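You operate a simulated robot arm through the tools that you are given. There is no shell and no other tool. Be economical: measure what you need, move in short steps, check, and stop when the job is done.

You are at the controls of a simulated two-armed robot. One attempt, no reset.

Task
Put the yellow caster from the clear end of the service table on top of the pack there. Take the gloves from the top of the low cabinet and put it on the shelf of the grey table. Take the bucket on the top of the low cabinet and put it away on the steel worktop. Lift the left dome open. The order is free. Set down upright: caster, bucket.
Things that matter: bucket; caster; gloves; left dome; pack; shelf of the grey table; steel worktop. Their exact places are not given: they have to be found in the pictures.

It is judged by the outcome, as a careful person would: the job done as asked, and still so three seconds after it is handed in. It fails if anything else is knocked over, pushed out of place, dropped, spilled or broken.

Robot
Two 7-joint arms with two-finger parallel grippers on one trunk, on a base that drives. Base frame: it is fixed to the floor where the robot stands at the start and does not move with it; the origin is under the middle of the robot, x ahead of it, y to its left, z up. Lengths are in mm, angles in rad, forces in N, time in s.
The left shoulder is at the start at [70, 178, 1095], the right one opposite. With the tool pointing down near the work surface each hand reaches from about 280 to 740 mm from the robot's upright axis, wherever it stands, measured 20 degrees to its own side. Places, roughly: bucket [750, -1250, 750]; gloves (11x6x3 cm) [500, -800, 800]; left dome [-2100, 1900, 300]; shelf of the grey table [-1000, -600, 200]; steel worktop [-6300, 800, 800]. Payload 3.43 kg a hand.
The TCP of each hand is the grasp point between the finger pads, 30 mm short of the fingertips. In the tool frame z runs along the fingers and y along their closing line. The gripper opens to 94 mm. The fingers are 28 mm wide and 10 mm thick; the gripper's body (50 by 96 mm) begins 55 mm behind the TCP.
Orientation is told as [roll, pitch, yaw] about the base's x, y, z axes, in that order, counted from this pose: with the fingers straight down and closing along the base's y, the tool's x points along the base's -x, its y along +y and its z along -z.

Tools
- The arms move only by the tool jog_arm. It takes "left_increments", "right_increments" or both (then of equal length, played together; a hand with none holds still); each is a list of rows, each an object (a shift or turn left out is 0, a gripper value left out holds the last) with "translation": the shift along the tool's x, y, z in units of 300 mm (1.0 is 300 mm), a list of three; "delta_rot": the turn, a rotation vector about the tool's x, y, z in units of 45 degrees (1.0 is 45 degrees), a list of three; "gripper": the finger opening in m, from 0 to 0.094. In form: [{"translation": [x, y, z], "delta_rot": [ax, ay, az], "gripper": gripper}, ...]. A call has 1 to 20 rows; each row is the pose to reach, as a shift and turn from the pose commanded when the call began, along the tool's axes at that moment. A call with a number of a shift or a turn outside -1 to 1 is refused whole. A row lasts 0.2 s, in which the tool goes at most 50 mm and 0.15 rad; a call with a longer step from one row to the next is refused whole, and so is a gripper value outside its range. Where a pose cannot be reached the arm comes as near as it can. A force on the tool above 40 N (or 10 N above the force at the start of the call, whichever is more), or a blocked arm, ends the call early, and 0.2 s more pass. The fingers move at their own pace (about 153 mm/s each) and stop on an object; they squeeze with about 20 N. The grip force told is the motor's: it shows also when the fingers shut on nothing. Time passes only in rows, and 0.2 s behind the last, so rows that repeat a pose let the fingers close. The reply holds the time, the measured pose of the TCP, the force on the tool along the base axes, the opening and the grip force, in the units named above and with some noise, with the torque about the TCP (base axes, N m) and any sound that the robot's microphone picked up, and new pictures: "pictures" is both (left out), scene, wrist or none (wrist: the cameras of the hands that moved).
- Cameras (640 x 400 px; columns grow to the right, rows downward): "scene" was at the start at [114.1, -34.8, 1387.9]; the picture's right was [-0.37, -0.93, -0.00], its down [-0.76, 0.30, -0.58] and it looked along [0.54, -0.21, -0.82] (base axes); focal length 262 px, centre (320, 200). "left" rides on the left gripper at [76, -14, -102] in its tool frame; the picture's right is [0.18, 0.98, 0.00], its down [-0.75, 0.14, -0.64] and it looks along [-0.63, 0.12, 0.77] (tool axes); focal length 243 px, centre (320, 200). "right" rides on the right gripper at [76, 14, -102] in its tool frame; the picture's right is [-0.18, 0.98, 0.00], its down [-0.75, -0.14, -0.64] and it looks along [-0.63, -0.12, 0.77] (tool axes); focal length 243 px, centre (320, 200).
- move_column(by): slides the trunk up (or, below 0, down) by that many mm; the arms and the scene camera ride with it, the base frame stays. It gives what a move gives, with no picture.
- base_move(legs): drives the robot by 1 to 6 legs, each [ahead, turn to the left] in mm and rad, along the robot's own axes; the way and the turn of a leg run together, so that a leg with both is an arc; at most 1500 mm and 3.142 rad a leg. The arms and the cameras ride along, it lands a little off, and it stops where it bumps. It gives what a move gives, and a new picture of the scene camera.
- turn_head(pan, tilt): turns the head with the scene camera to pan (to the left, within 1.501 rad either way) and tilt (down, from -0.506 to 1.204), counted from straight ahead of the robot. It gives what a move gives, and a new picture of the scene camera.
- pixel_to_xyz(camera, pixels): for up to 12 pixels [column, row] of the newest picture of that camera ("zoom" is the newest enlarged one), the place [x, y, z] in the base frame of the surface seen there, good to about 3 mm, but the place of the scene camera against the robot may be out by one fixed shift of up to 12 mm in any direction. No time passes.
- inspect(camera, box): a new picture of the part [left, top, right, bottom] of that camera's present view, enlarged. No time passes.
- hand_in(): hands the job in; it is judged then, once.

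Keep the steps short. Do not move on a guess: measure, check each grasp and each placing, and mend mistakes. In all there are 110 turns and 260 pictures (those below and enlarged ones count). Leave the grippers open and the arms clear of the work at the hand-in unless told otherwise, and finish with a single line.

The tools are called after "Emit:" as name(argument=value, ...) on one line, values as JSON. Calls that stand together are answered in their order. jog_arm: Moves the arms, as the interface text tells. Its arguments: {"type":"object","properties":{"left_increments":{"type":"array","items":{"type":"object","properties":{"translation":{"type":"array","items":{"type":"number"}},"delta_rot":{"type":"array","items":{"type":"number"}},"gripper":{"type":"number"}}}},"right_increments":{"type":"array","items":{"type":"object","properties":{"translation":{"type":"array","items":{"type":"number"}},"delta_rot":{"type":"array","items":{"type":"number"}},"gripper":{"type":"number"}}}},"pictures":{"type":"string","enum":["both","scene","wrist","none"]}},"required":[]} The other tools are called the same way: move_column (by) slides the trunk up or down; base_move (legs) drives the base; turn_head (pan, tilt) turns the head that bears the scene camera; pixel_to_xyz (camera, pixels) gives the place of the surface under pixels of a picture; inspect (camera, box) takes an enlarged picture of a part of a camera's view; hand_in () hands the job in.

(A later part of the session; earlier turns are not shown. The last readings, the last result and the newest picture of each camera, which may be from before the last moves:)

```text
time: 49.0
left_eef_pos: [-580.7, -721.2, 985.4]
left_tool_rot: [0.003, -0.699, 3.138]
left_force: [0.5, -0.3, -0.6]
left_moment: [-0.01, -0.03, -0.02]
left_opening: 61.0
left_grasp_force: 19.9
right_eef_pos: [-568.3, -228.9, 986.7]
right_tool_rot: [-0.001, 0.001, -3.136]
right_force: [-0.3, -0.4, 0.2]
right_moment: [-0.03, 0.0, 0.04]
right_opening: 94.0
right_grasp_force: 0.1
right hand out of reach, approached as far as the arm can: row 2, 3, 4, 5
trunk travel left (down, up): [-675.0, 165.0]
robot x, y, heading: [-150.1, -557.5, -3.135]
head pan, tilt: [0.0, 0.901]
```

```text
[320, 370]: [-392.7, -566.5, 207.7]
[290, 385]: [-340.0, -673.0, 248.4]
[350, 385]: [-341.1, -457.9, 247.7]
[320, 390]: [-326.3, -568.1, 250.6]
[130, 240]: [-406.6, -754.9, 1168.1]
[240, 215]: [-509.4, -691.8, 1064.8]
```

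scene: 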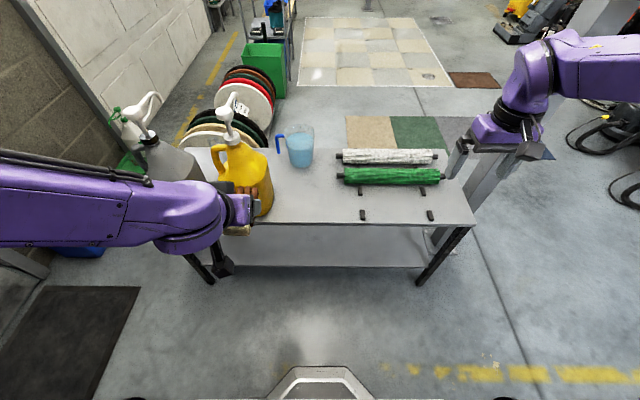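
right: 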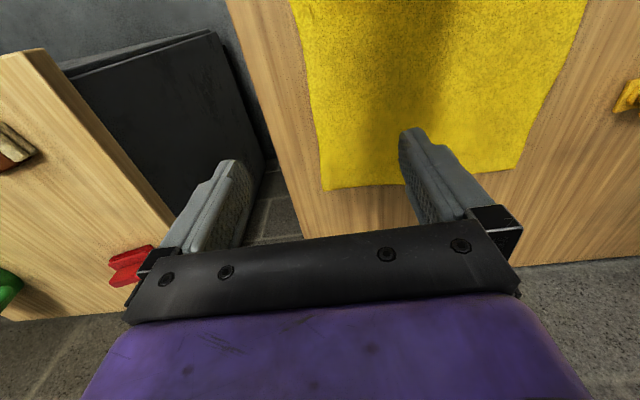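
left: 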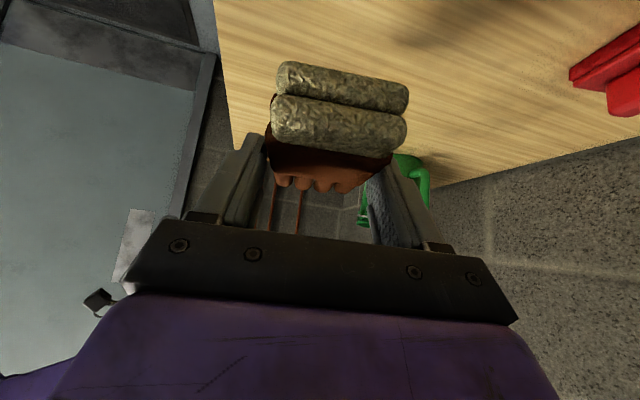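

I lower the column 600 here, clear of the table.

Emit:
move_column(by=-600)

Emit:
base_move(legs=[[100, 0]])

Emit:
turn_head(pan=0.2, tilt=0.75)

```text
refused: -600 is not a number from -400 to 400
```

```text
time: 50.2
left_eef_pos: [-677.7, -721.9, 986.4]
left_tool_rot: [0.004, -0.7, 3.138]
left_force: [-0.1, 0.3, -0.8]
left_moment: [0.0, 0.0, 0.02]
left_opening: 61.1
left_grasp_force: 20.3
right_eef_pos: [-667.1, -230.2, 986.2]
right_tool_rot: [0.0, 0.001, -3.136]
right_force: [0.9, -0.3, -0.7]
right_moment: [0.02, 0.02, -0.02]
right_opening: 93.7
right_grasp_force: 0.0
trunk travel left (down, up): [-675.0, 165.0]
robot x, y, heading: [-250.5, -553.9, -3.134]
head pan, tilt: [0.0, 0.901]
```

scene: 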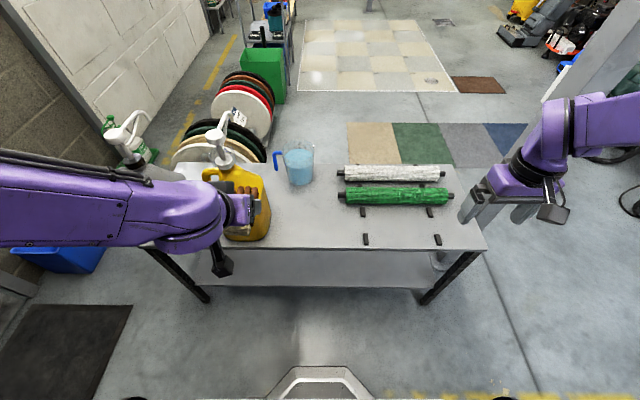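

```text
time: 50.9
left_eef_pos: [-678.1, -722.8, 986.1]
left_tool_rot: [0.001, -0.7, 3.138]
left_force: [-1.3, 0.3, 0.0]
left_moment: [0.01, -0.03, 0.0]
left_opening: 61.0
left_grasp_force: 19.9
right_eef_pos: [-667.7, -229.2, 987.9]
right_tool_rot: [0.0, 0.0, -3.135]
right_force: [-0.9, 0.9, -0.5]
right_moment: [0.02, 0.03, 0.0]
right_opening: 94.1
right_grasp_force: 0.1
trunk travel left (down, up): [-675.0, 165.0]
robot x, y, heading: [-248.7, -558.3, -3.137]
head pan, tilt: [0.201, 0.75]
```

scene: 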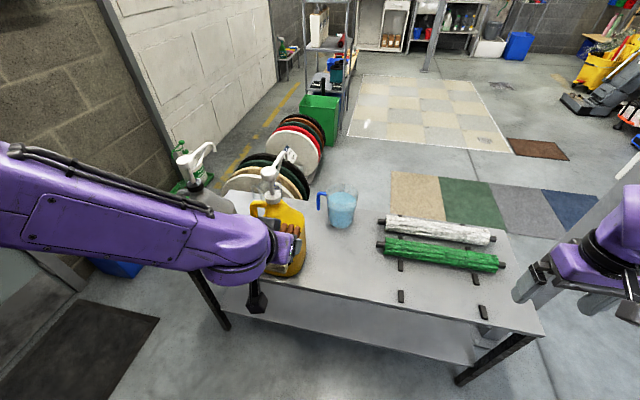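

The column call was refused (limit 400) while the base moved. I back up 80 for margin, then lower in two parts.

Emit:
base_move(legs=[[-80, 0]])

Emit:
move_column(by=-400)

Emit:
move_column(by=-200)

Emit:
turn_head(pan=0.2, tilt=0.5)

```text
time: 52.0
left_eef_pos: [-597.9, -723.5, 985.7]
left_tool_rot: [0.003, -0.7, 3.14]
left_force: [-0.3, -1.3, -0.8]
left_moment: [0.0, 0.01, 0.0]
left_opening: 61.1
left_grasp_force: 19.4
right_eef_pos: [-587.3, -231.0, 987.7]
right_tool_rot: [-0.002, 0.001, -3.133]
right_force: [1.0, -0.4, 0.4]
right_moment: [0.05, 0.02, 0.0]
right_opening: 94.3
right_grasp_force: 0.1
trunk travel left (down, up): [-675.0, 165.0]
robot x, y, heading: [-170.3, -558.1, -3.139]
head pan, tilt: [0.201, 0.75]
```

scene: 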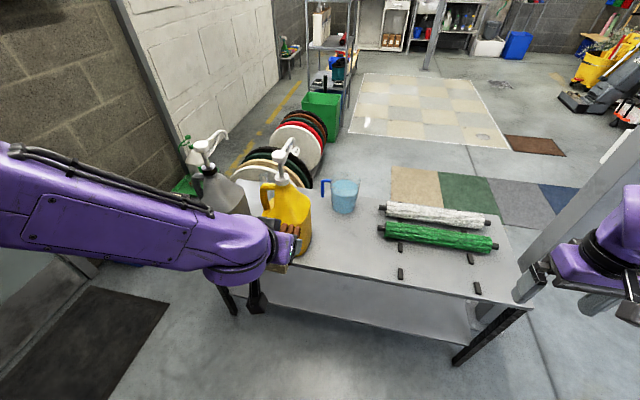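

```text
time: 55.8
left_eef_pos: [-597.7, -721.5, 585.7]
left_tool_rot: [0.001, -0.701, 3.14]
left_force: [0.1, 1.0, -0.7]
left_moment: [-0.04, -0.04, 0.0]
left_opening: 61.1
left_grasp_force: 19.6
right_eef_pos: [-586.6, -229.3, 587.4]
right_tool_rot: [0.001, 0.001, -3.134]
right_force: [0.6, 0.4, -0.4]
right_moment: [-0.02, 0.02, 0.01]
right_opening: 93.9
right_grasp_force: 0.1
trunk travel left (down, up): [-275.0, 565.0]
robot x, y, heading: [-174.5, -559.7, -3.136]
head pan, tilt: [0.201, 0.75]
```

```text
time: 58.0
left_eef_pos: [-597.4, -721.7, 386.7]
left_tool_rot: [0.003, -0.7, 3.141]
left_force: [0.7, 0.2, -1.3]
left_moment: [-0.01, -0.02, -0.03]
left_opening: 60.9
left_grasp_force: 20.1
right_eef_pos: [-586.6, -230.0, 387.5]
right_tool_rot: [0.001, -0.002, -3.135]
right_force: [-0.3, 0.8, -1.3]
right_moment: [-0.01, 0.04, -0.03]
right_opening: 94.0
right_grasp_force: 0.1
trunk travel left (down, up): [-75.0, 765.0]
robot x, y, heading: [-169.8, -562.6, -3.136]
head pan, tilt: [0.201, 0.75]
```

```text
time: 58.7
left_eef_pos: [-598.5, -722.4, 385.4]
left_tool_rot: [0.001, -0.701, 3.142]
left_force: [0.7, 1.0, -0.3]
left_moment: [-0.01, -0.02, -0.01]
left_opening: 60.8
left_grasp_force: 20.2
right_eef_pos: [-587.6, -229.5, 386.5]
right_tool_rot: [0.0, 0.0, -3.134]
right_force: [0.7, 0.1, -0.5]
right_moment: [0.0, 0.01, 0.03]
right_opening: 93.8
right_grasp_force: 0.0
trunk travel left (down, up): [-75.0, 765.0]
robot x, y, heading: [-168.5, -559.8, -3.137]
head pan, tilt: [0.201, 0.499]
```

scene: 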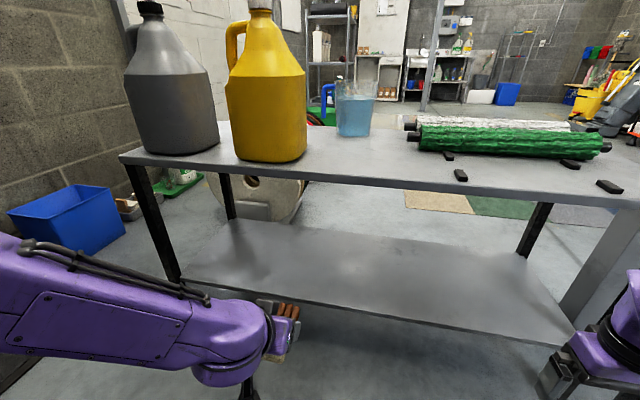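

The shelf is empty here. I drive ahead 100.

Emit:
base_move(legs=[[100, 0]])

```text
time: 59.9
left_eef_pos: [-696.8, -722.9, 386.3]
left_tool_rot: [0.001, -0.7, 3.14]
left_force: [0.2, -1.0, -0.6]
left_moment: [-0.01, 0.01, 0.03]
left_opening: 61.0
left_grasp_force: 19.9
right_eef_pos: [-688.1, -230.9, 387.2]
right_tool_rot: [0.001, -0.001, -3.135]
right_force: [-1.0, -0.5, 0.3]
right_moment: [-0.02, -0.03, 0.01]
right_opening: 94.2
right_grasp_force: 0.1
trunk travel left (down, up): [-75.0, 765.0]
robot x, y, heading: [-269.4, -558.9, -3.133]
head pan, tilt: [0.201, 0.499]
```

scene: 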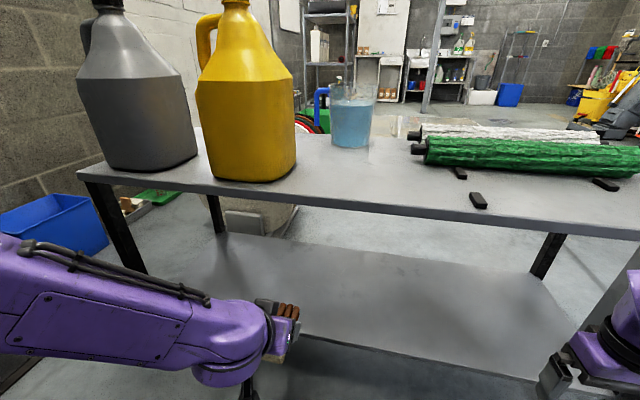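

I extend under the table top to x≈-912, z≈286, above the shelf.

Emit:
jog_arm(left_increments=[{"translation": [-0.056, 0, 0.12]}, {"translation": [-0.112, 0, 0.24]}, {"translation": [-0.168, 0, 0.36]}, {"translation": [-0.224, 0, 0.48]}, {"translation": [-0.28, 0, 0.6]}, {"translation": [-0.334, 0, 0.717]}, {"translation": [-0.334, 0, 0.717]}])

```text
time: 61.5
left_eef_pos: [-914.0, -725.8, 283.0]
left_tool_rot: [0.002, -0.7, 3.141]
left_force: [-0.1, -0.3, -1.2]
left_moment: [-0.02, 0.01, 0.0]
left_opening: 61.0
left_grasp_force: 19.8
right_eef_pos: [-686.8, -230.6, 387.3]
right_tool_rot: [0.0, 0.0, -3.134]
right_force: [0.5, -0.9, -0.3]
right_moment: [0.01, -0.01, -0.04]
right_opening: 94.2
right_grasp_force: 0.0
trunk travel left (down, up): [-75.0, 765.0]
robot x, y, heading: [-267.8, -560.1, -3.133]
head pan, tilt: [0.201, 0.499]
```

scene: 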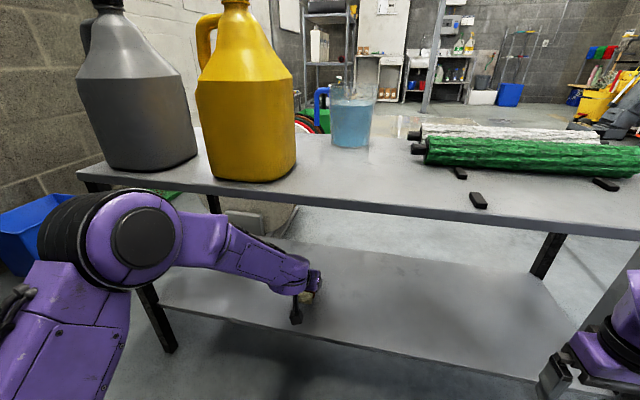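
left: 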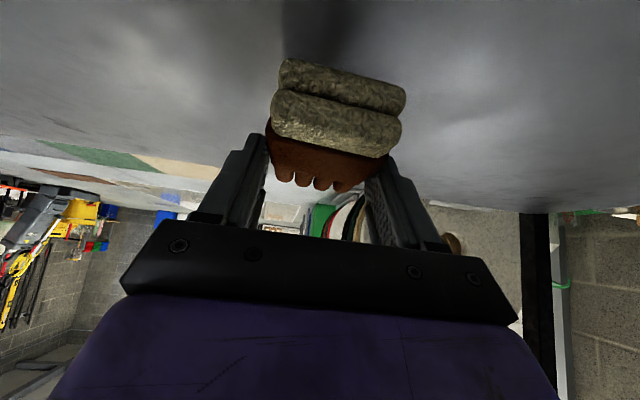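

I check shelf height and edge with the hand camera.

Emit:
pixel_to_xyz(camera="left", pixels=[[320, 10], [200, 40], [450, 60], [330, 75], [330, 110], [230, 130]])

Emit:
pixel_to_xyz(camera="scene", pixels=[[140, 200], [200, 225], [290, 262], [180, 210]])

```text
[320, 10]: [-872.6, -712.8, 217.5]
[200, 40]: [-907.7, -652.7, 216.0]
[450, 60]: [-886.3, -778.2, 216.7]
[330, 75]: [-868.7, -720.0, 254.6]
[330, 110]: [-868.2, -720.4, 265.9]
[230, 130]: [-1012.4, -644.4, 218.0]
```

```text
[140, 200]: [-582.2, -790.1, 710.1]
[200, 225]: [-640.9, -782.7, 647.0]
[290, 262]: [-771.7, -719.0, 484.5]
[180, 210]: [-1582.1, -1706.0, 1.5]
```

Shelf is at 217 and the gloves are 57 mm inside the edge. I lower 26 mm.

Emit:
jog_arm(left_increments=[{"translation": [0.028, 0, 0.033]}, {"translation": [0.047, 0, 0.056]}, {"translation": [0.056, 0, 0.066]}, {"translation": [0.056, 0, 0.066]}], pictures="wrist")

```text
time: 62.5
left_eef_pos: [-912.8, -724.4, 258.7]
left_tool_rot: [0.003, -0.7, 3.14]
left_force: [-0.5, -0.4, -1.2]
left_moment: [0.05, 0.01, 0.03]
left_opening: 60.9
left_grasp_force: 19.8
right_eef_pos: [-687.1, -230.7, 387.3]
right_tool_rot: [0.001, 0.0, -3.136]
right_force: [-0.4, 1.0, -0.2]
right_moment: [-0.02, 0.0, 0.01]
right_opening: 93.6
right_grasp_force: 0.0
trunk travel left (down, up): [-75.0, 765.0]
robot x, y, heading: [-265.5, -556.5, -3.133]
head pan, tilt: [0.201, 0.499]
```

left: 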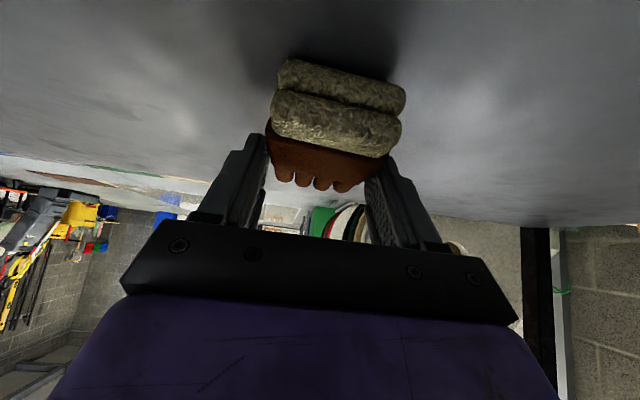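

Not touching yet. I lower 4 mm more in small steps.

Emit:
jog_arm(left_increments=[{"translation": [0.0045, 0, 0.005]}, {"translation": [0.0085, 0, 0.01]}, {"translation": [0.0085, 0, 0.01]}], pictures="none")

```text
time: 63.3
left_eef_pos: [-913.6, -721.6, 256.5]
left_tool_rot: [0.003, -0.701, 3.142]
left_force: [-0.6, 0.5, 5.5]
left_moment: [0.2, -0.27, -0.01]
left_opening: 60.9
left_grasp_force: 20.2
right_eef_pos: [-687.4, -230.0, 387.5]
right_tool_rot: [0.001, -0.001, -3.135]
right_force: [-0.3, 0.5, 0.2]
right_moment: [0.0, 0.01, -0.02]
right_opening: 94.0
right_grasp_force: 0.0
trunk travel left (down, up): [-75.0, 765.0]
robot x, y, heading: [-271.4, -560.2, -3.138]
head pan, tilt: [0.201, 0.499]
```

Contact at 5.5 N. I open and draw back along the way I came in.

Emit:
jog_arm(left_increments=[{"gripper": 0.075}, {"gripper": 0.094}, {"gripper": 0.094}, {"translation": [0, 0, -0.05]}, {"translation": [0, 0, -0.15]}, {"translation": [0.05, 0, -0.27]}, {"translation": [0.11, 0, -0.39]}, {"translation": [0.17, 0, -0.51]}, {"translation": [0.23, 0, -0.63]}, {"translation": [0.25, 0, -0.717]}, {"translation": [0.25, 0, -0.717]}])

```text
time: 65.7
left_eef_pos: [-716.5, -724.4, 372.1]
left_tool_rot: [0.002, -0.702, 3.14]
left_force: [0.2, -0.2, -0.4]
left_moment: [0.01, 0.02, 0.01]
left_opening: 93.9
left_grasp_force: 0.1
right_eef_pos: [-688.0, -230.3, 387.3]
right_tool_rot: [-0.001, 0.002, -3.133]
right_force: [-0.7, 0.7, 0.2]
right_moment: [-0.01, 0.01, 0.0]
right_opening: 93.9
right_grasp_force: 0.1
trunk travel left (down, up): [-75.0, 765.0]
robot x, y, heading: [-270.9, -561.3, -3.136]
head pan, tilt: [0.201, 0.499]
```

scene: 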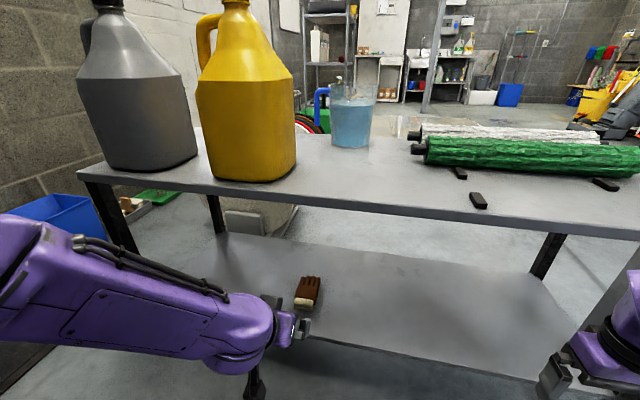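
left: 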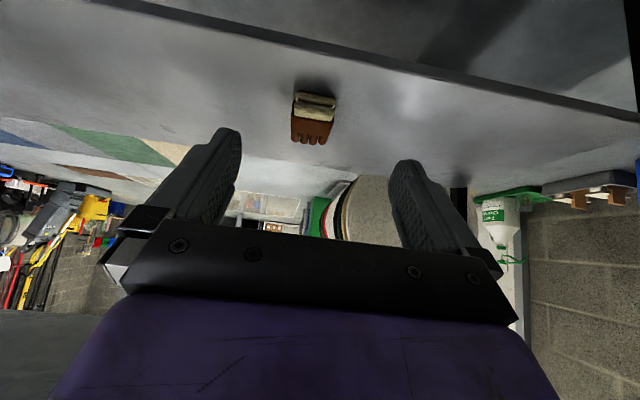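

The gloves lie flat on the shelf. I back out 150, raise the column 600, then drive round to the bucket.

Emit:
base_move(legs=[[-150, 0]])

Emit:
move_column(by=400)

Emit:
move_column(by=200)

Emit:
base_move(legs=[[0, 1.57], [590, 0], [0, 1.57]])

Emit:
turn_head(pan=0.0, tilt=0.65)

```text
time: 67.1
left_eef_pos: [-566.3, -723.6, 373.2]
left_tool_rot: [0.002, -0.7, 3.139]
left_force: [0.1, 0.8, -0.2]
left_moment: [0.04, 0.03, 0.02]
left_opening: 93.8
left_grasp_force: 0.0
right_eef_pos: [-535.6, -230.1, 387.3]
right_tool_rot: [-0.001, 0.001, -3.133]
right_force: [-0.1, 1.1, -0.6]
right_moment: [0.01, 0.01, 0.0]
right_opening: 93.6
right_grasp_force: 0.0
trunk travel left (down, up): [-75.0, 765.0]
robot x, y, heading: [-117.9, -555.4, -3.135]
head pan, tilt: [0.201, 0.499]
```

scene: 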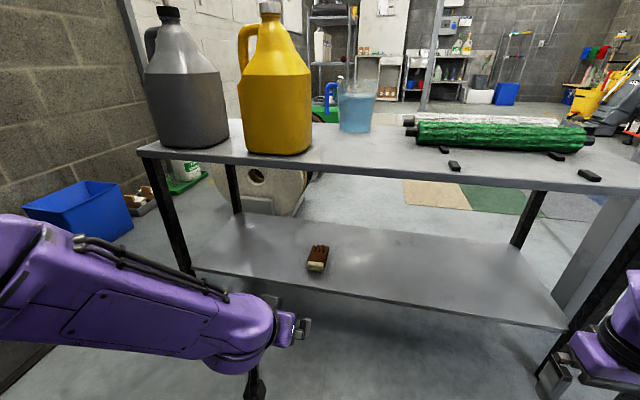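

```text
time: 70.9
left_eef_pos: [-564.4, -723.4, 774.1]
left_tool_rot: [0.001, -0.701, 3.141]
left_force: [0.0, 0.2, 0.2]
left_moment: [-0.02, 0.02, -0.01]
left_opening: 94.0
left_grasp_force: 0.0
right_eef_pos: [-534.6, -229.8, 787.6]
right_tool_rot: [0.0, 0.0, -3.135]
right_force: [0.3, -0.5, -0.1]
right_moment: [0.02, -0.01, 0.01]
right_opening: 93.8
right_grasp_force: 0.1
trunk travel left (down, up): [-475.0, 365.0]
robot x, y, heading: [-118.3, -558.3, -3.132]
head pan, tilt: [0.201, 0.499]
```

```text
time: 73.1
left_eef_pos: [-566.2, -722.5, 974.1]
left_tool_rot: [0.003, -0.699, 3.14]
left_force: [-0.1, 0.2, -0.1]
left_moment: [0.02, -0.01, 0.03]
left_opening: 93.8
left_grasp_force: 0.1
right_eef_pos: [-534.7, -229.1, 987.3]
right_tool_rot: [0.001, 0.001, -3.135]
right_force: [0.3, 0.6, 0.5]
right_moment: [0.01, 0.01, -0.03]
right_opening: 94.1
right_grasp_force: 0.0
trunk travel left (down, up): [-675.0, 165.0]
robot x, y, heading: [-118.1, -560.6, -3.135]
head pan, tilt: [0.201, 0.499]
```

```text
time: 84.1
left_eef_pos: [337.6, -972.4, 974.2]
left_tool_rot: [0.005, -0.701, 0.019]
left_force: [0.0, 0.0, 0.5]
left_moment: [0.01, 0.0, -0.01]
left_opening: 94.0
left_grasp_force: 0.0
right_eef_pos: [317.4, -1465.3, 986.8]
right_tool_rot: [0.0, 0.0, 0.031]
right_force: [-1.1, -0.2, -0.2]
right_moment: [0.02, -0.01, 0.0]
right_opening: 94.0
right_grasp_force: 0.0
trunk travel left (down, up): [-675.0, 165.0]
robot x, y, heading: [-104.7, -1150.5, 0.033]
head pan, tilt: [0.201, 0.499]
```

scene: 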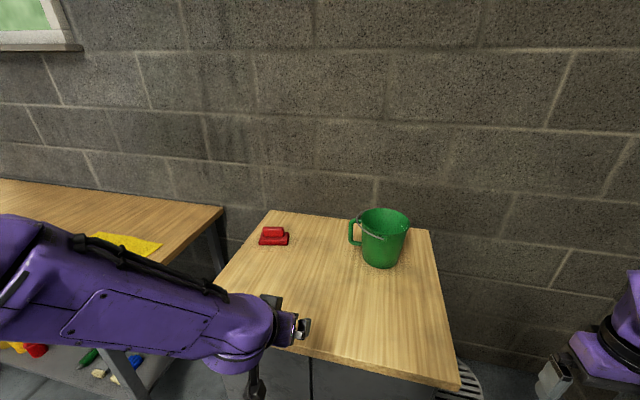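

```text
time: 84.8
left_eef_pos: [339.0, -974.0, 973.3]
left_tool_rot: [0.004, -0.701, 0.02]
left_force: [0.8, -0.2, -0.4]
left_moment: [0.02, 0.02, 0.03]
left_opening: 94.1
left_grasp_force: 0.2
right_eef_pos: [318.4, -1466.4, 986.5]
right_tool_rot: [0.0, -0.001, 0.029]
right_force: [-0.3, 0.7, 0.4]
right_moment: [0.0, 0.0, 0.01]
right_opening: 94.0
right_grasp_force: 0.1
trunk travel left (down, up): [-675.0, 165.0]
robot x, y, heading: [-107.5, -1149.6, 0.033]
head pan, tilt: [0.0, 0.649]
```

scene: 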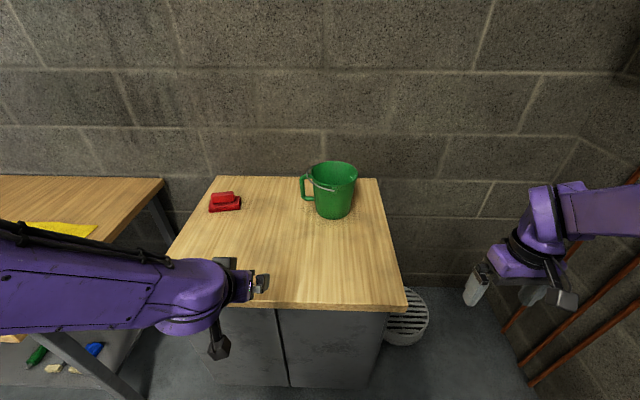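

The bucket is at (330,190). I drive ahead 190 to get in reach, then look closely.

Emit:
base_move(legs=[[190, 0]])

Emit:
inspect(camera="scene", box=[270, 150, 390, 290])

```text
time: 86.4
left_eef_pos: [527.7, -965.1, 973.3]
left_tool_rot: [0.005, -0.701, 0.018]
left_force: [-0.4, -0.5, -0.3]
left_moment: [0.02, -0.01, -0.03]
left_opening: 94.1
left_grasp_force: 0.1
right_eef_pos: [509.3, -1461.5, 987.1]
right_tool_rot: [0.0, 0.001, 0.03]
right_force: [-0.4, -0.6, -0.3]
right_moment: [0.01, -0.02, -0.01]
right_opening: 94.0
right_grasp_force: 0.1
trunk travel left (down, up): [-675.0, 165.0]
robot x, y, heading: [81.3, -1143.2, 0.03]
head pan, tilt: [0.0, 0.649]
```

scene: 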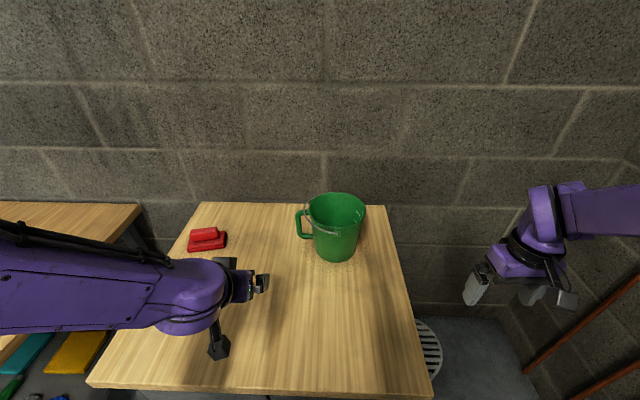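

```text
2.86 times, centred on (330, 220) of scene
```

zoom: 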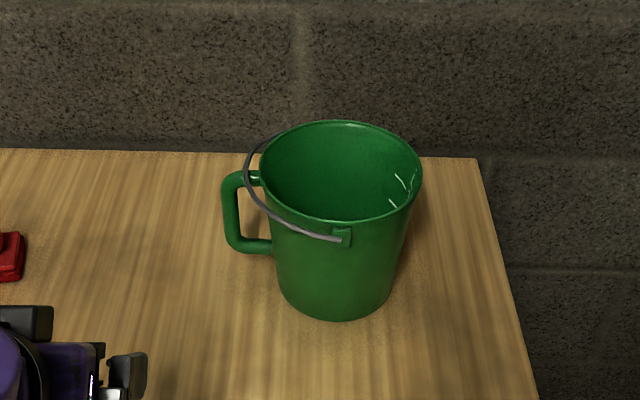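

Emit:
pixel_to_xyz(camera="zoom", pixels=[[290, 210], [345, 222], [405, 205], [418, 165], [345, 122], [265, 170], [268, 240], [340, 238], [228, 215], [240, 180], [335, 300], [330, 185]])

Emit:
inspect(camera="scene", box=[285, 180, 375, 270])

```text
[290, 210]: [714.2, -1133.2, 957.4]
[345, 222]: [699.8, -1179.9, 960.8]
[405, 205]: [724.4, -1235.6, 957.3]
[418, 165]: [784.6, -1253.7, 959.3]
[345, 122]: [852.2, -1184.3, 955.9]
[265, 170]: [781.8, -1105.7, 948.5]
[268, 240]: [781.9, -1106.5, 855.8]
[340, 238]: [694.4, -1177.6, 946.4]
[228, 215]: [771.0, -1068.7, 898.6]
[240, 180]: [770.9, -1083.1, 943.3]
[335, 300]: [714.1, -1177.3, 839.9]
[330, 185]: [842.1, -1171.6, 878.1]
```

```text
4.44 times, centred on (330, 225) of scene
```

zoom: 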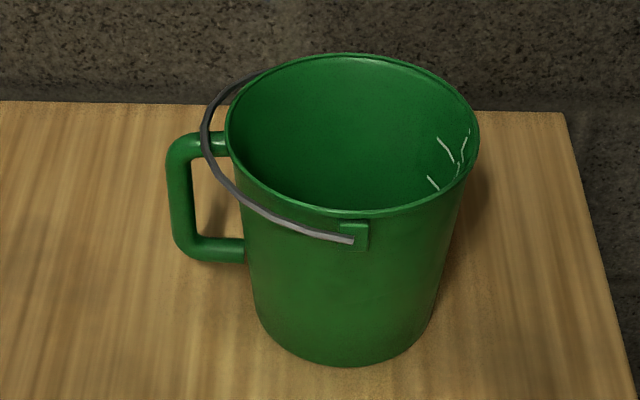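

Bucket: rim z≈958, centre (777,-1180), radius about 76, handle and bail on the left. I'll grip the rim wall on its right side with the right hand, and move above it first.

Emit:
jog_arm(right_increments=[{"translation": [0, 0.0, -0.12]}, {"translation": [-0.05, 0.05, -0.243]}, {"translation": [-0.15, 0.15, -0.243]}, {"translation": [-0.25, 0.24, -0.243]}, {"translation": [-0.36, 0.32, -0.243]}, {"translation": [-0.47, 0.4, -0.243]}, {"translation": [-0.58, 0.47, -0.243]}, {"translation": [-0.69, 0.54, -0.243]}, {"translation": [-0.8, 0.61, -0.243]}, {"translation": [-0.915, 0.66, -0.243]}, {"translation": [-0.915, 0.66, -0.243]}])

```text
time: 88.8
left_eef_pos: [527.5, -966.6, 974.5]
left_tool_rot: [0.003, -0.702, 0.019]
left_force: [0.0, 0.1, -0.1]
left_moment: [-0.01, 0.0, -0.01]
left_opening: 93.9
left_grasp_force: 0.1
right_eef_pos: [752.4, -1260.7, 1059.7]
right_tool_rot: [-0.002, -0.001, 0.031]
right_force: [-1.1, 0.6, -0.4]
right_moment: [0.0, 0.0, 0.0]
right_opening: 94.2
right_grasp_force: 0.1
right hand out of reach, approached as far as the arm can: row 1, 2, 10, 11
trunk travel left (down, up): [-675.0, 165.0]
robot x, y, heading: [87.5, -1142.3, 0.025]
head pan, tilt: [0.0, 0.649]
```

scene: 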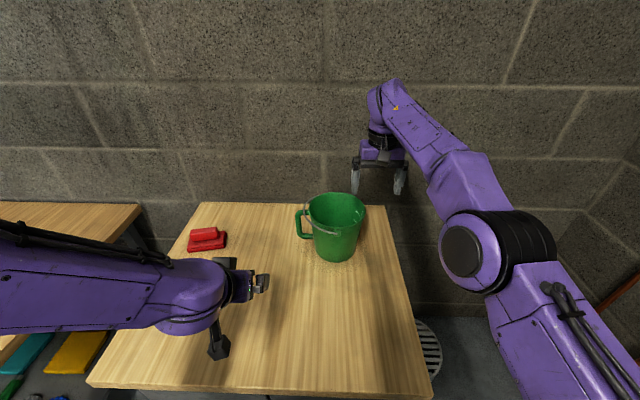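
right: 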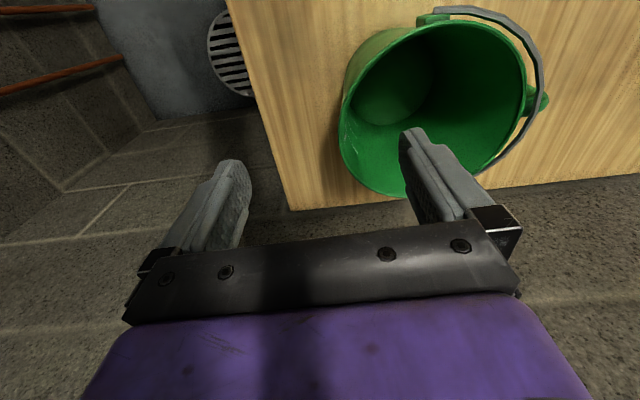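

I measure the rim with the right hand's camera.

Emit:
pixel_to_xyz(camera="right", pixels=[[347, 90], [342, 120], [342, 145], [350, 165], [365, 184], [380, 193], [430, 24], [526, 90], [490, 168], [360, 60], [300, 190], [530, 45]])

Emit:
inspect(camera="right", box=[320, 0, 560, 210])

```text
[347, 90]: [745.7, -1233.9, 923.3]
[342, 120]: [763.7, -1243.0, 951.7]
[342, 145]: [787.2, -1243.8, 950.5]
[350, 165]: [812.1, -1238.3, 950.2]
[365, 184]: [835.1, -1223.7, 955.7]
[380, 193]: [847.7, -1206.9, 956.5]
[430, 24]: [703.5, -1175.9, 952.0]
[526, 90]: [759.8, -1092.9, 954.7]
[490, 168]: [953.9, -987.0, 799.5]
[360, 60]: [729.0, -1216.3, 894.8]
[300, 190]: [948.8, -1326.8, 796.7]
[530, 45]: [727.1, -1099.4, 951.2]
```

```text
1.90 times, centred on (440, 105) of right
```

zoom: 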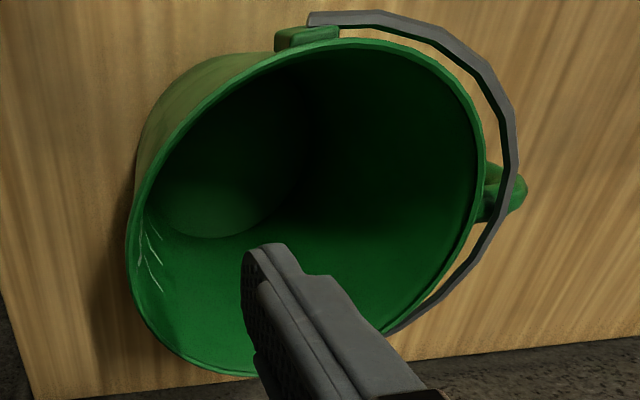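

Bucket centre by the hand camera is (778,-1168), rim radius about 75, z≈956. I turn to match the wall at the right-front and align above it.

Emit:
jog_arm(right_increments=[{"translation": [0, 0.03, 0], "delta_rot": [-0.05, 0, 0.16]}, {"translation": [0, 0.06, 0.05], "delta_rot": [-0.1, 0, 0.32]}, {"translation": [0.0, 0.086, 0.1], "delta_rot": [-0.153, 0, 0.5]}, {"translation": [0.0, 0.086, 0.1], "delta_rot": [-0.153, 0, 0.5]}])

```text
time: 89.8
left_eef_pos: [527.8, -967.3, 973.4]
left_tool_rot: [0.005, -0.7, 0.019]
left_force: [-0.9, -0.1, -0.2]
left_moment: [-0.01, 0.01, -0.01]
left_opening: 94.0
left_grasp_force: 0.2
right_eef_pos: [762.3, -1232.7, 1032.8]
right_tool_rot: [0.119, 0.025, -0.362]
right_force: [-0.5, -0.1, -0.8]
right_moment: [0.07, 0.01, 0.02]
right_opening: 93.9
right_grasp_force: 0.0
right hand out of reach, approached as far as the arm can: row 3, 4
trunk travel left (down, up): [-675.0, 165.0]
robot x, y, heading: [84.0, -1139.2, 0.024]
head pan, tilt: [0.0, 0.649]
```

scene: 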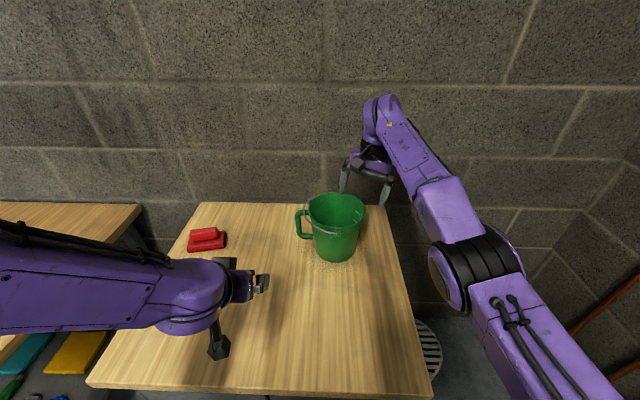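
right: 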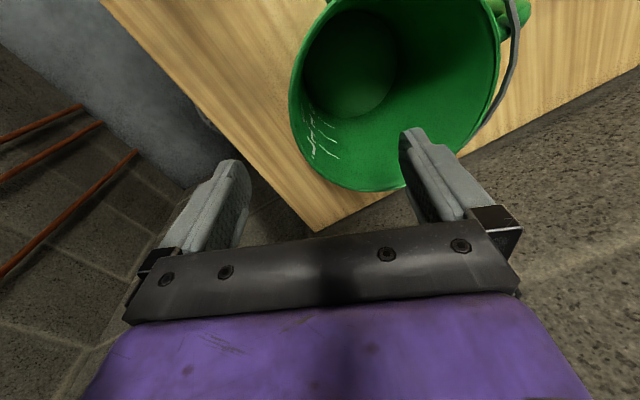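

I align for the approach, with the wall between the fingers, and check before going down.

Emit:
jog_arm(right_increments=[{"translation": [0.03, -0.04, 0.01]}, {"translation": [0.055, -0.08, 0.017]}, {"translation": [0.055, -0.08, 0.06]}, {"translation": [0.055, -0.08, 0.06]}], pictures="wrist")

```text
time: 90.8
left_eef_pos: [527.9, -967.1, 974.0]
left_tool_rot: [0.004, -0.7, 0.019]
left_force: [0.7, 0.5, 1.0]
left_moment: [0.0, -0.01, -0.01]
left_opening: 94.0
left_grasp_force: 0.0
right_eef_pos: [767.6, -1241.9, 1015.0]
right_tool_rot: [0.119, 0.025, -0.361]
right_force: [-0.2, -0.5, 0.3]
right_moment: [0.02, 0.0, -0.01]
right_opening: 93.9
right_grasp_force: 0.1
right hand out of reach, approached as far as the arm can: row 1, 2, 3, 4
trunk travel left (down, up): [-675.0, 165.0]
robot x, y, heading: [86.3, -1140.1, 0.025]
head pan, tilt: [0.0, 0.649]
```

right: 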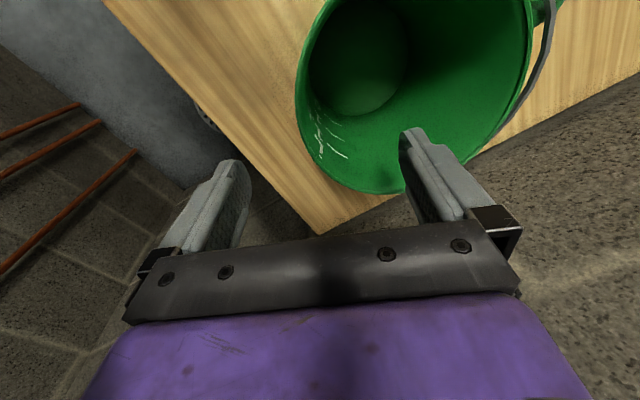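

Still at the edge of reach. I pull back 18 mm and read again.

Emit:
jog_arm(right_increments=[{"translation": [0.06, 0, 0]}, {"translation": [0.06, 0, 0]}], pictures="none")

```text
time: 91.4
left_eef_pos: [528.0, -966.5, 973.8]
left_tool_rot: [0.004, -0.699, 0.019]
left_force: [0.4, -0.6, -0.5]
left_moment: [-0.02, 0.03, -0.01]
left_opening: 93.9
left_grasp_force: 0.0
right_eef_pos: [765.7, -1237.0, 1019.7]
right_tool_rot: [0.117, 0.026, -0.361]
right_force: [-0.6, 0.2, 0.9]
right_moment: [-0.03, 0.0, -0.01]
right_opening: 94.0
right_grasp_force: 0.0
right hand out of reach, approached as far as the arm can: row 1, 2
trunk travel left (down, up): [-675.0, 165.0]
robot x, y, heading: [84.1, -1138.9, 0.027]
head pan, tilt: [0.0, 0.649]
```

The arm is at its reach limit, so I drive the base ahead 30 (its front stays clear of the cabinet).

Emit:
base_move(legs=[[30, 0]])

Emit:
jog_arm(right_increments=[{"translation": [0.06, 0, 0]}, {"translation": [0.12, 0, 0]}, {"translation": [0.12, 0, 0]}], pictures="none")

```text
time: 92.2
left_eef_pos: [553.4, -966.2, 976.0]
left_tool_rot: [0.004, -0.703, 0.018]
left_force: [-0.7, -0.4, -0.8]
left_moment: [0.02, -0.02, -0.02]
left_opening: 94.2
left_grasp_force: 0.1
right_eef_pos: [791.4, -1234.9, 1023.6]
right_tool_rot: [0.119, 0.018, -0.362]
right_force: [0.0, 0.0, 0.3]
right_moment: [0.01, -0.07, 0.04]
right_opening: 94.1
right_grasp_force: 0.2
trunk travel left (down, up): [-675.0, 165.0]
robot x, y, heading: [115.8, -1140.8, 0.028]
head pan, tilt: [0.0, 0.649]
```

scene: 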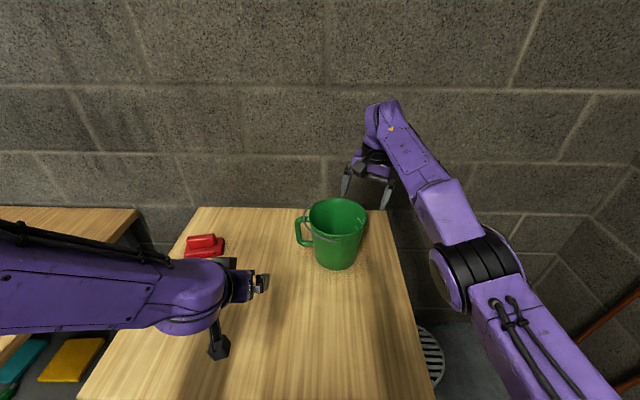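

```text
time: 93.0
left_eef_pos: [557.6, -966.3, 971.9]
left_tool_rot: [0.002, -0.7, 0.02]
left_force: [0.2, -0.3, 0.0]
left_moment: [0.01, 0.0, -0.01]
left_opening: 93.9
left_grasp_force: 0.0
right_eef_pos: [792.8, -1229.6, 1026.9]
right_tool_rot: [0.116, 0.026, -0.358]
right_force: [-0.1, 0.1, -0.2]
right_moment: [-0.02, 0.01, 0.01]
right_opening: 94.3
right_grasp_force: 0.0
right hand out of reach, approached as far as the arm can: row 1, 2, 3
trunk travel left (down, up): [-675.0, 165.0]
robot x, y, heading: [112.5, -1139.4, 0.025]
head pan, tilt: [0.0, 0.649]
```

The arm seems to hit a joint limit at this turn rather than reach. I go back to yaw about 0 and take the rim at its right-most point instead.

Emit:
jog_arm(right_increments=[{"translation": [0.008, -0.025, 0.0], "delta_rot": [-0.003, 0.019, -0.156]}, {"translation": [0.016, -0.05, 0.0], "delta_rot": [-0.006, 0.038, -0.312]}, {"translation": [0.024, -0.077, 0.0], "delta_rot": [-0.01, 0.056, -0.468]}, {"translation": [0.024, -0.077, 0.0], "delta_rot": [-0.01, 0.056, -0.468]}], pictures="wrist")

```text
time: 94.0
left_eef_pos: [556.8, -965.6, 973.8]
left_tool_rot: [0.004, -0.701, 0.019]
left_force: [-0.6, -0.3, -0.3]
left_moment: [-0.03, -0.04, 0.01]
left_opening: 93.9
left_grasp_force: 0.1
right_eef_pos: [788.5, -1246.0, 1026.4]
right_tool_rot: [0.13, 0.023, 0.011]
right_force: [-0.2, 0.3, -0.5]
right_moment: [0.0, -0.01, 0.0]
right_opening: 93.9
right_grasp_force: 0.0
right hand out of reach, approached as far as the arm can: row 1, 2, 3, 4
trunk travel left (down, up): [-675.0, 165.0]
robot x, y, heading: [114.6, -1143.4, 0.029]
head pan, tilt: [0.0, 0.649]
```

right: 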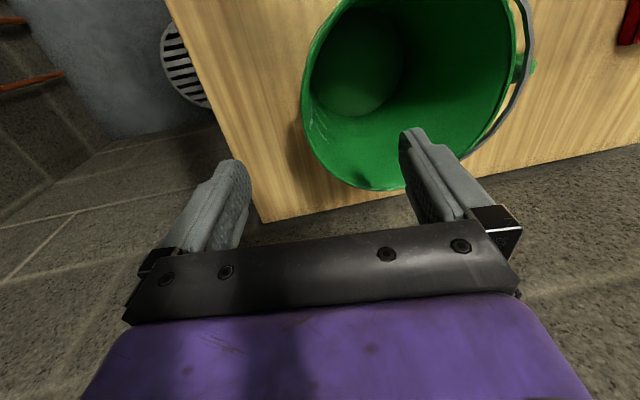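

I lower 30 mm (tips still above the rim) and pull back 12 mm to see if the reach frees up.

Emit:
jog_arm(right_increments=[{"translation": [0.04, -0.012, 0.05]}, {"translation": [0.04, -0.012, 0.1]}, {"translation": [0.04, -0.012, 0.1]}], pictures="none")

```text
time: 94.8
left_eef_pos: [556.8, -966.1, 974.4]
left_tool_rot: [0.003, -0.7, 0.019]
left_force: [-0.4, -0.6, -0.2]
left_moment: [0.01, 0.04, -0.04]
left_opening: 94.1
left_grasp_force: 0.1
right_eef_pos: [792.6, -1241.6, 999.3]
right_tool_rot: [0.131, 0.024, 0.011]
right_force: [-0.7, 0.6, -0.3]
right_moment: [0.05, 0.02, 0.02]
right_opening: 93.9
right_grasp_force: 0.0
right hand out of reach, approached as far as the arm can: row 1, 2, 3
trunk travel left (down, up): [-675.0, 165.0]
robot x, y, heading: [112.9, -1141.5, 0.027]
head pan, tilt: [0.0, 0.649]
```

Only the in-and-out direction is stuck: the arm is stretched straight. I raise the hand and pull back strongly to unlock the elbow.

Emit:
jog_arm(right_increments=[{"translation": [0.0, -0.05, -0.12]}, {"translation": [0.1, -0.05, -0.22]}, {"translation": [0.22, -0.05, -0.25]}, {"translation": [0.36, -0.05, -0.25]}, {"translation": [0.5, -0.05, -0.25]}, {"translation": [0.5, -0.05, -0.25]}], pictures="scene")

```text
time: 96.2
left_eef_pos: [557.2, -965.0, 973.0]
left_tool_rot: [0.003, -0.698, 0.02]
left_force: [0.0, -0.4, 0.3]
left_moment: [0.0, -0.02, -0.02]
left_opening: 94.1
left_grasp_force: 0.1
right_eef_pos: [644.1, -1267.7, 1073.7]
right_tool_rot: [0.135, 0.022, 0.012]
right_force: [0.1, -0.5, 0.1]
right_moment: [0.03, 0.01, -0.02]
right_opening: 93.8
right_grasp_force: 0.0
trunk travel left (down, up): [-675.0, 165.0]
robot x, y, heading: [114.4, -1141.2, 0.029]
head pan, tilt: [0.0, 0.649]
```

scene: 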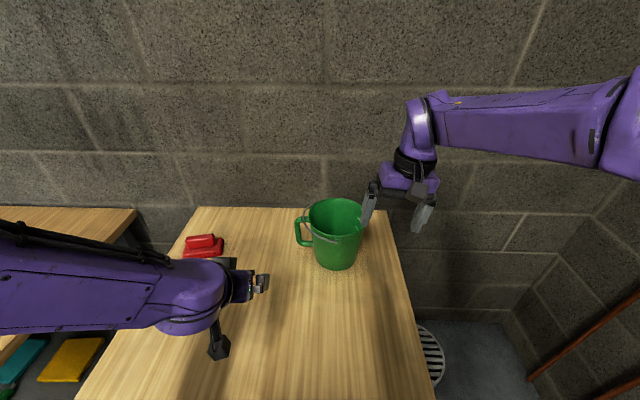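

Unlocked. I raise the column 100 so the wrist sits level with the shoulder, then approach the rim at (764,-1238).

Emit:
move_column(by=100)

Emit:
jog_arm(right_increments=[{"translation": [-0.08, 0, 0.08], "delta_rot": [0, 0, 0.07]}, {"translation": [-0.18, 0, 0.17], "delta_rot": [0, 0, 0.14]}, {"translation": [-0.27, 0, 0.28], "delta_rot": [0, 0, 0.2]}, {"translation": [-0.35, -0.003, 0.4], "delta_rot": [0, 0, 0.2]}, {"translation": [-0.397, -0.005, 0.51], "delta_rot": [0, 0, 0.2]}, {"translation": [-0.397, -0.005, 0.51], "delta_rot": [0, 0, 0.2]}], pictures="both")

```text
time: 97.5
left_eef_pos: [556.7, -966.1, 1073.2]
left_tool_rot: [0.003, -0.7, 0.02]
left_force: [0.9, -0.8, -0.2]
left_moment: [0.01, -0.01, -0.03]
left_opening: 94.0
left_grasp_force: 0.0
right_eef_pos: [644.4, -1268.0, 1174.9]
right_tool_rot: [0.132, 0.022, 0.011]
right_force: [0.6, -0.4, -0.8]
right_moment: [-0.02, 0.02, 0.0]
right_opening: 94.1
right_grasp_force: 0.1
trunk travel left (down, up): [-775.0, 65.0]
robot x, y, heading: [111.5, -1141.2, 0.028]
head pan, tilt: [0.0, 0.649]
```

```text
time: 98.9
left_eef_pos: [556.8, -966.1, 1073.8]
left_tool_rot: [0.004, -0.703, 0.019]
left_force: [0.5, 0.8, -0.3]
left_moment: [-0.01, 0.03, 0.03]
left_opening: 94.0
left_grasp_force: 0.1
right_eef_pos: [769.3, -1250.4, 1024.0]
right_tool_rot: [0.127, 0.045, -0.14]
right_force: [-0.1, -1.2, 0.3]
right_moment: [0.02, -0.01, 0.02]
right_opening: 94.2
right_grasp_force: 0.0
right hand out of reach, approached as far as the arm can: row 3, 4, 5, 6
trunk travel left (down, up): [-775.0, 65.0]
robot x, y, heading: [112.8, -1139.6, 0.024]
head pan, tilt: [0.0, 0.649]
```

scene: 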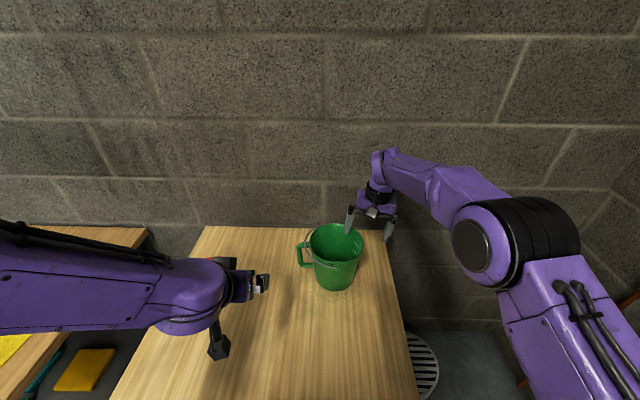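
right: 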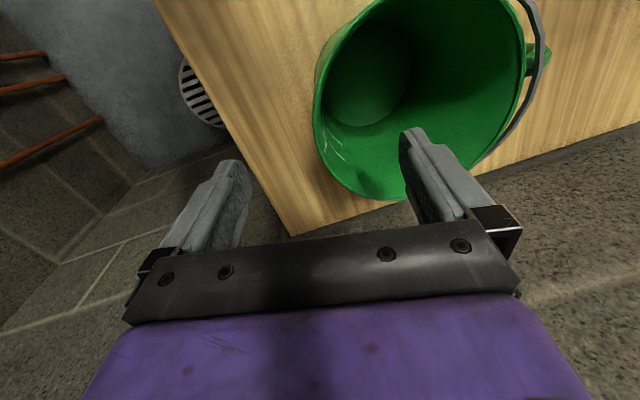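

Well placed: (769,-1250,1024). I go down along the tool, with the wall between the fingers.

Emit:
jog_arm(right_increments=[{"translation": [0, 0, 0.08]}, {"translation": [0, 0, 0.16]}, {"translation": [0, 0, 0.2]}, {"translation": [0, 0, 0.2]}], pictures="both")

```text
time: 99.9
left_eef_pos: [557.0, -965.6, 1073.7]
left_tool_rot: [0.003, -0.699, 0.018]
left_force: [0.0, -0.4, -0.2]
left_moment: [0.04, -0.02, 0.0]
left_opening: 94.0
left_grasp_force: 0.0
right_eef_pos: [782.7, -1251.2, 966.6]
right_tool_rot: [0.129, 0.047, -0.14]
right_force: [-0.3, -0.6, 0.1]
right_moment: [-0.03, -0.02, 0.0]
right_opening: 94.2
right_grasp_force: 0.0
right hand out of reach, approached as far as the arm can: row 1, 2, 3, 4
trunk travel left (down, up): [-775.0, 65.0]
robot x, y, heading: [113.1, -1140.1, 0.027]
head pan, tilt: [0.0, 0.649]
```

scene: 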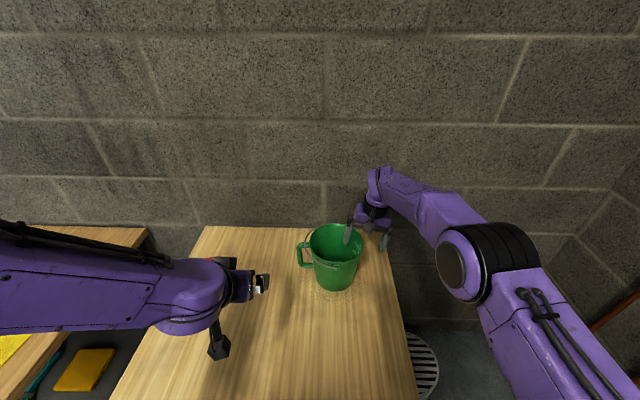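
right: 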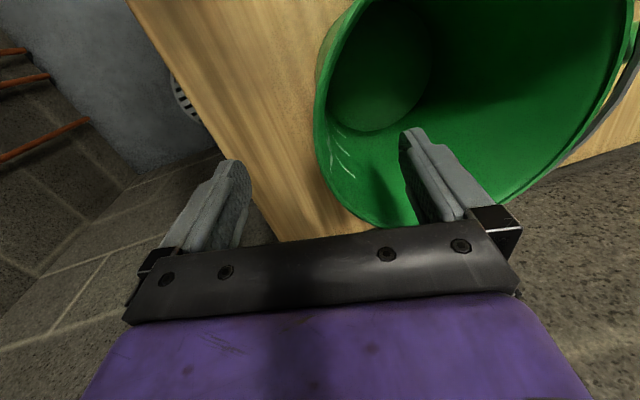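

The stretched arm drifts forward as it goes down, but the wall is between the fingers. I lower the last 28 mm with the column, then centre sideways by 11 mm.

Emit:
move_column(by=-28)

Emit:
jog_arm(right_increments=[{"translation": [0, 0.02, 0]}, {"translation": [0, 0.037, 0]}, {"translation": [0, 0.037, 0]}], pictures="wrist")

```text
time: 100.7
left_eef_pos: [557.6, -965.8, 1046.2]
left_tool_rot: [0.003, -0.701, 0.019]
left_force: [0.2, -0.5, 0.0]
left_moment: [0.06, -0.02, 0.0]
left_opening: 94.0
left_grasp_force: 0.1
right_eef_pos: [782.7, -1250.0, 939.0]
right_tool_rot: [0.13, 0.048, -0.139]
right_force: [0.1, 0.2, 0.2]
right_moment: [0.01, 0.01, 0.03]
right_opening: 93.8
right_grasp_force: 0.1
trunk travel left (down, up): [-747.0, 93.0]
robot x, y, heading: [110.7, -1142.3, 0.028]
head pan, tilt: [0.0, 0.649]
```

```text
time: 101.5
left_eef_pos: [557.1, -966.8, 1045.5]
left_tool_rot: [0.002, -0.7, 0.019]
left_force: [0.3, -0.7, -0.4]
left_moment: [-0.02, -0.03, 0.0]
left_opening: 94.1
left_grasp_force: 0.0
right_eef_pos: [785.6, -1240.8, 940.7]
right_tool_rot: [0.13, 0.048, -0.14]
right_force: [-1.2, 0.2, -0.5]
right_moment: [0.03, 0.0, -0.01]
right_opening: 93.9
right_grasp_force: 0.1
trunk travel left (down, up): [-747.0, 93.0]
robot x, y, heading: [110.2, -1143.9, 0.028]
head pan, tilt: [0.0, 0.649]
```

right: 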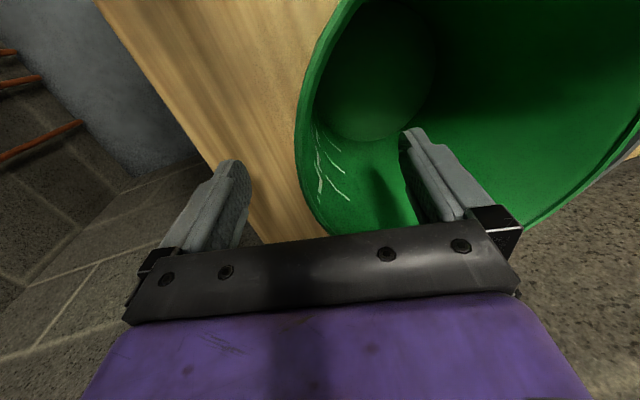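

The wall lies between the fingers. I close.

Emit:
jog_arm(right_increments=[{"gripper": 0.06}, {"gripper": 0.03}, {"gripper": 0.0}, {"gripper": 0.0}, {"gripper": 0.0}])

```text
time: 102.7
left_eef_pos: [556.2, -966.3, 1045.5]
left_tool_rot: [0.002, -0.7, 0.02]
left_force: [-0.9, -0.1, -0.4]
left_moment: [0.02, 0.02, 0.0]
left_opening: 93.9
left_grasp_force: 0.0
right_eef_pos: [784.4, -1240.8, 939.5]
right_tool_rot: [0.127, 0.048, -0.14]
right_force: [0.0, 0.8, 0.3]
right_moment: [-0.04, -0.04, 0.06]
right_opening: 9.3
right_grasp_force: 19.8
trunk travel left (down, up): [-747.0, 93.0]
robot x, y, heading: [112.9, -1142.0, 0.031]
head pan, tilt: [0.0, 0.649]
```

scene: 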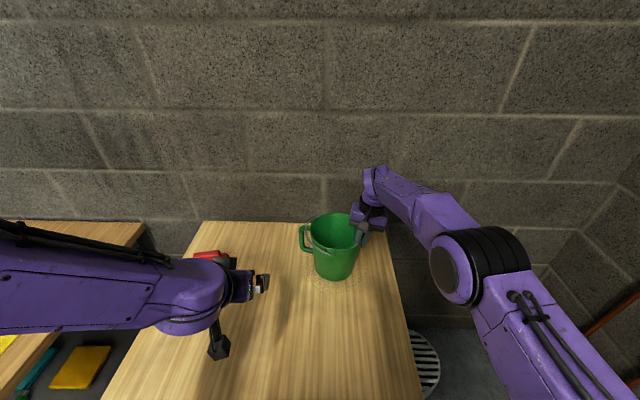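
right: 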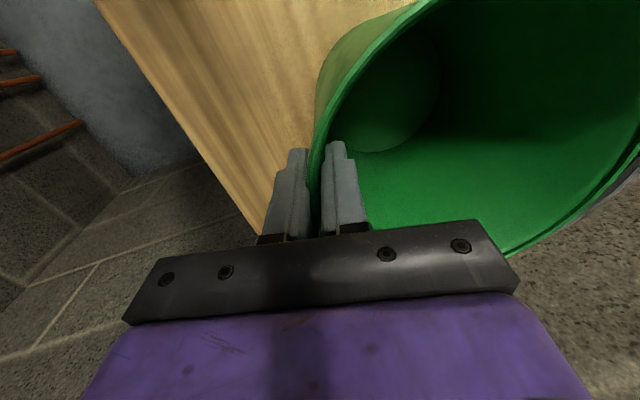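

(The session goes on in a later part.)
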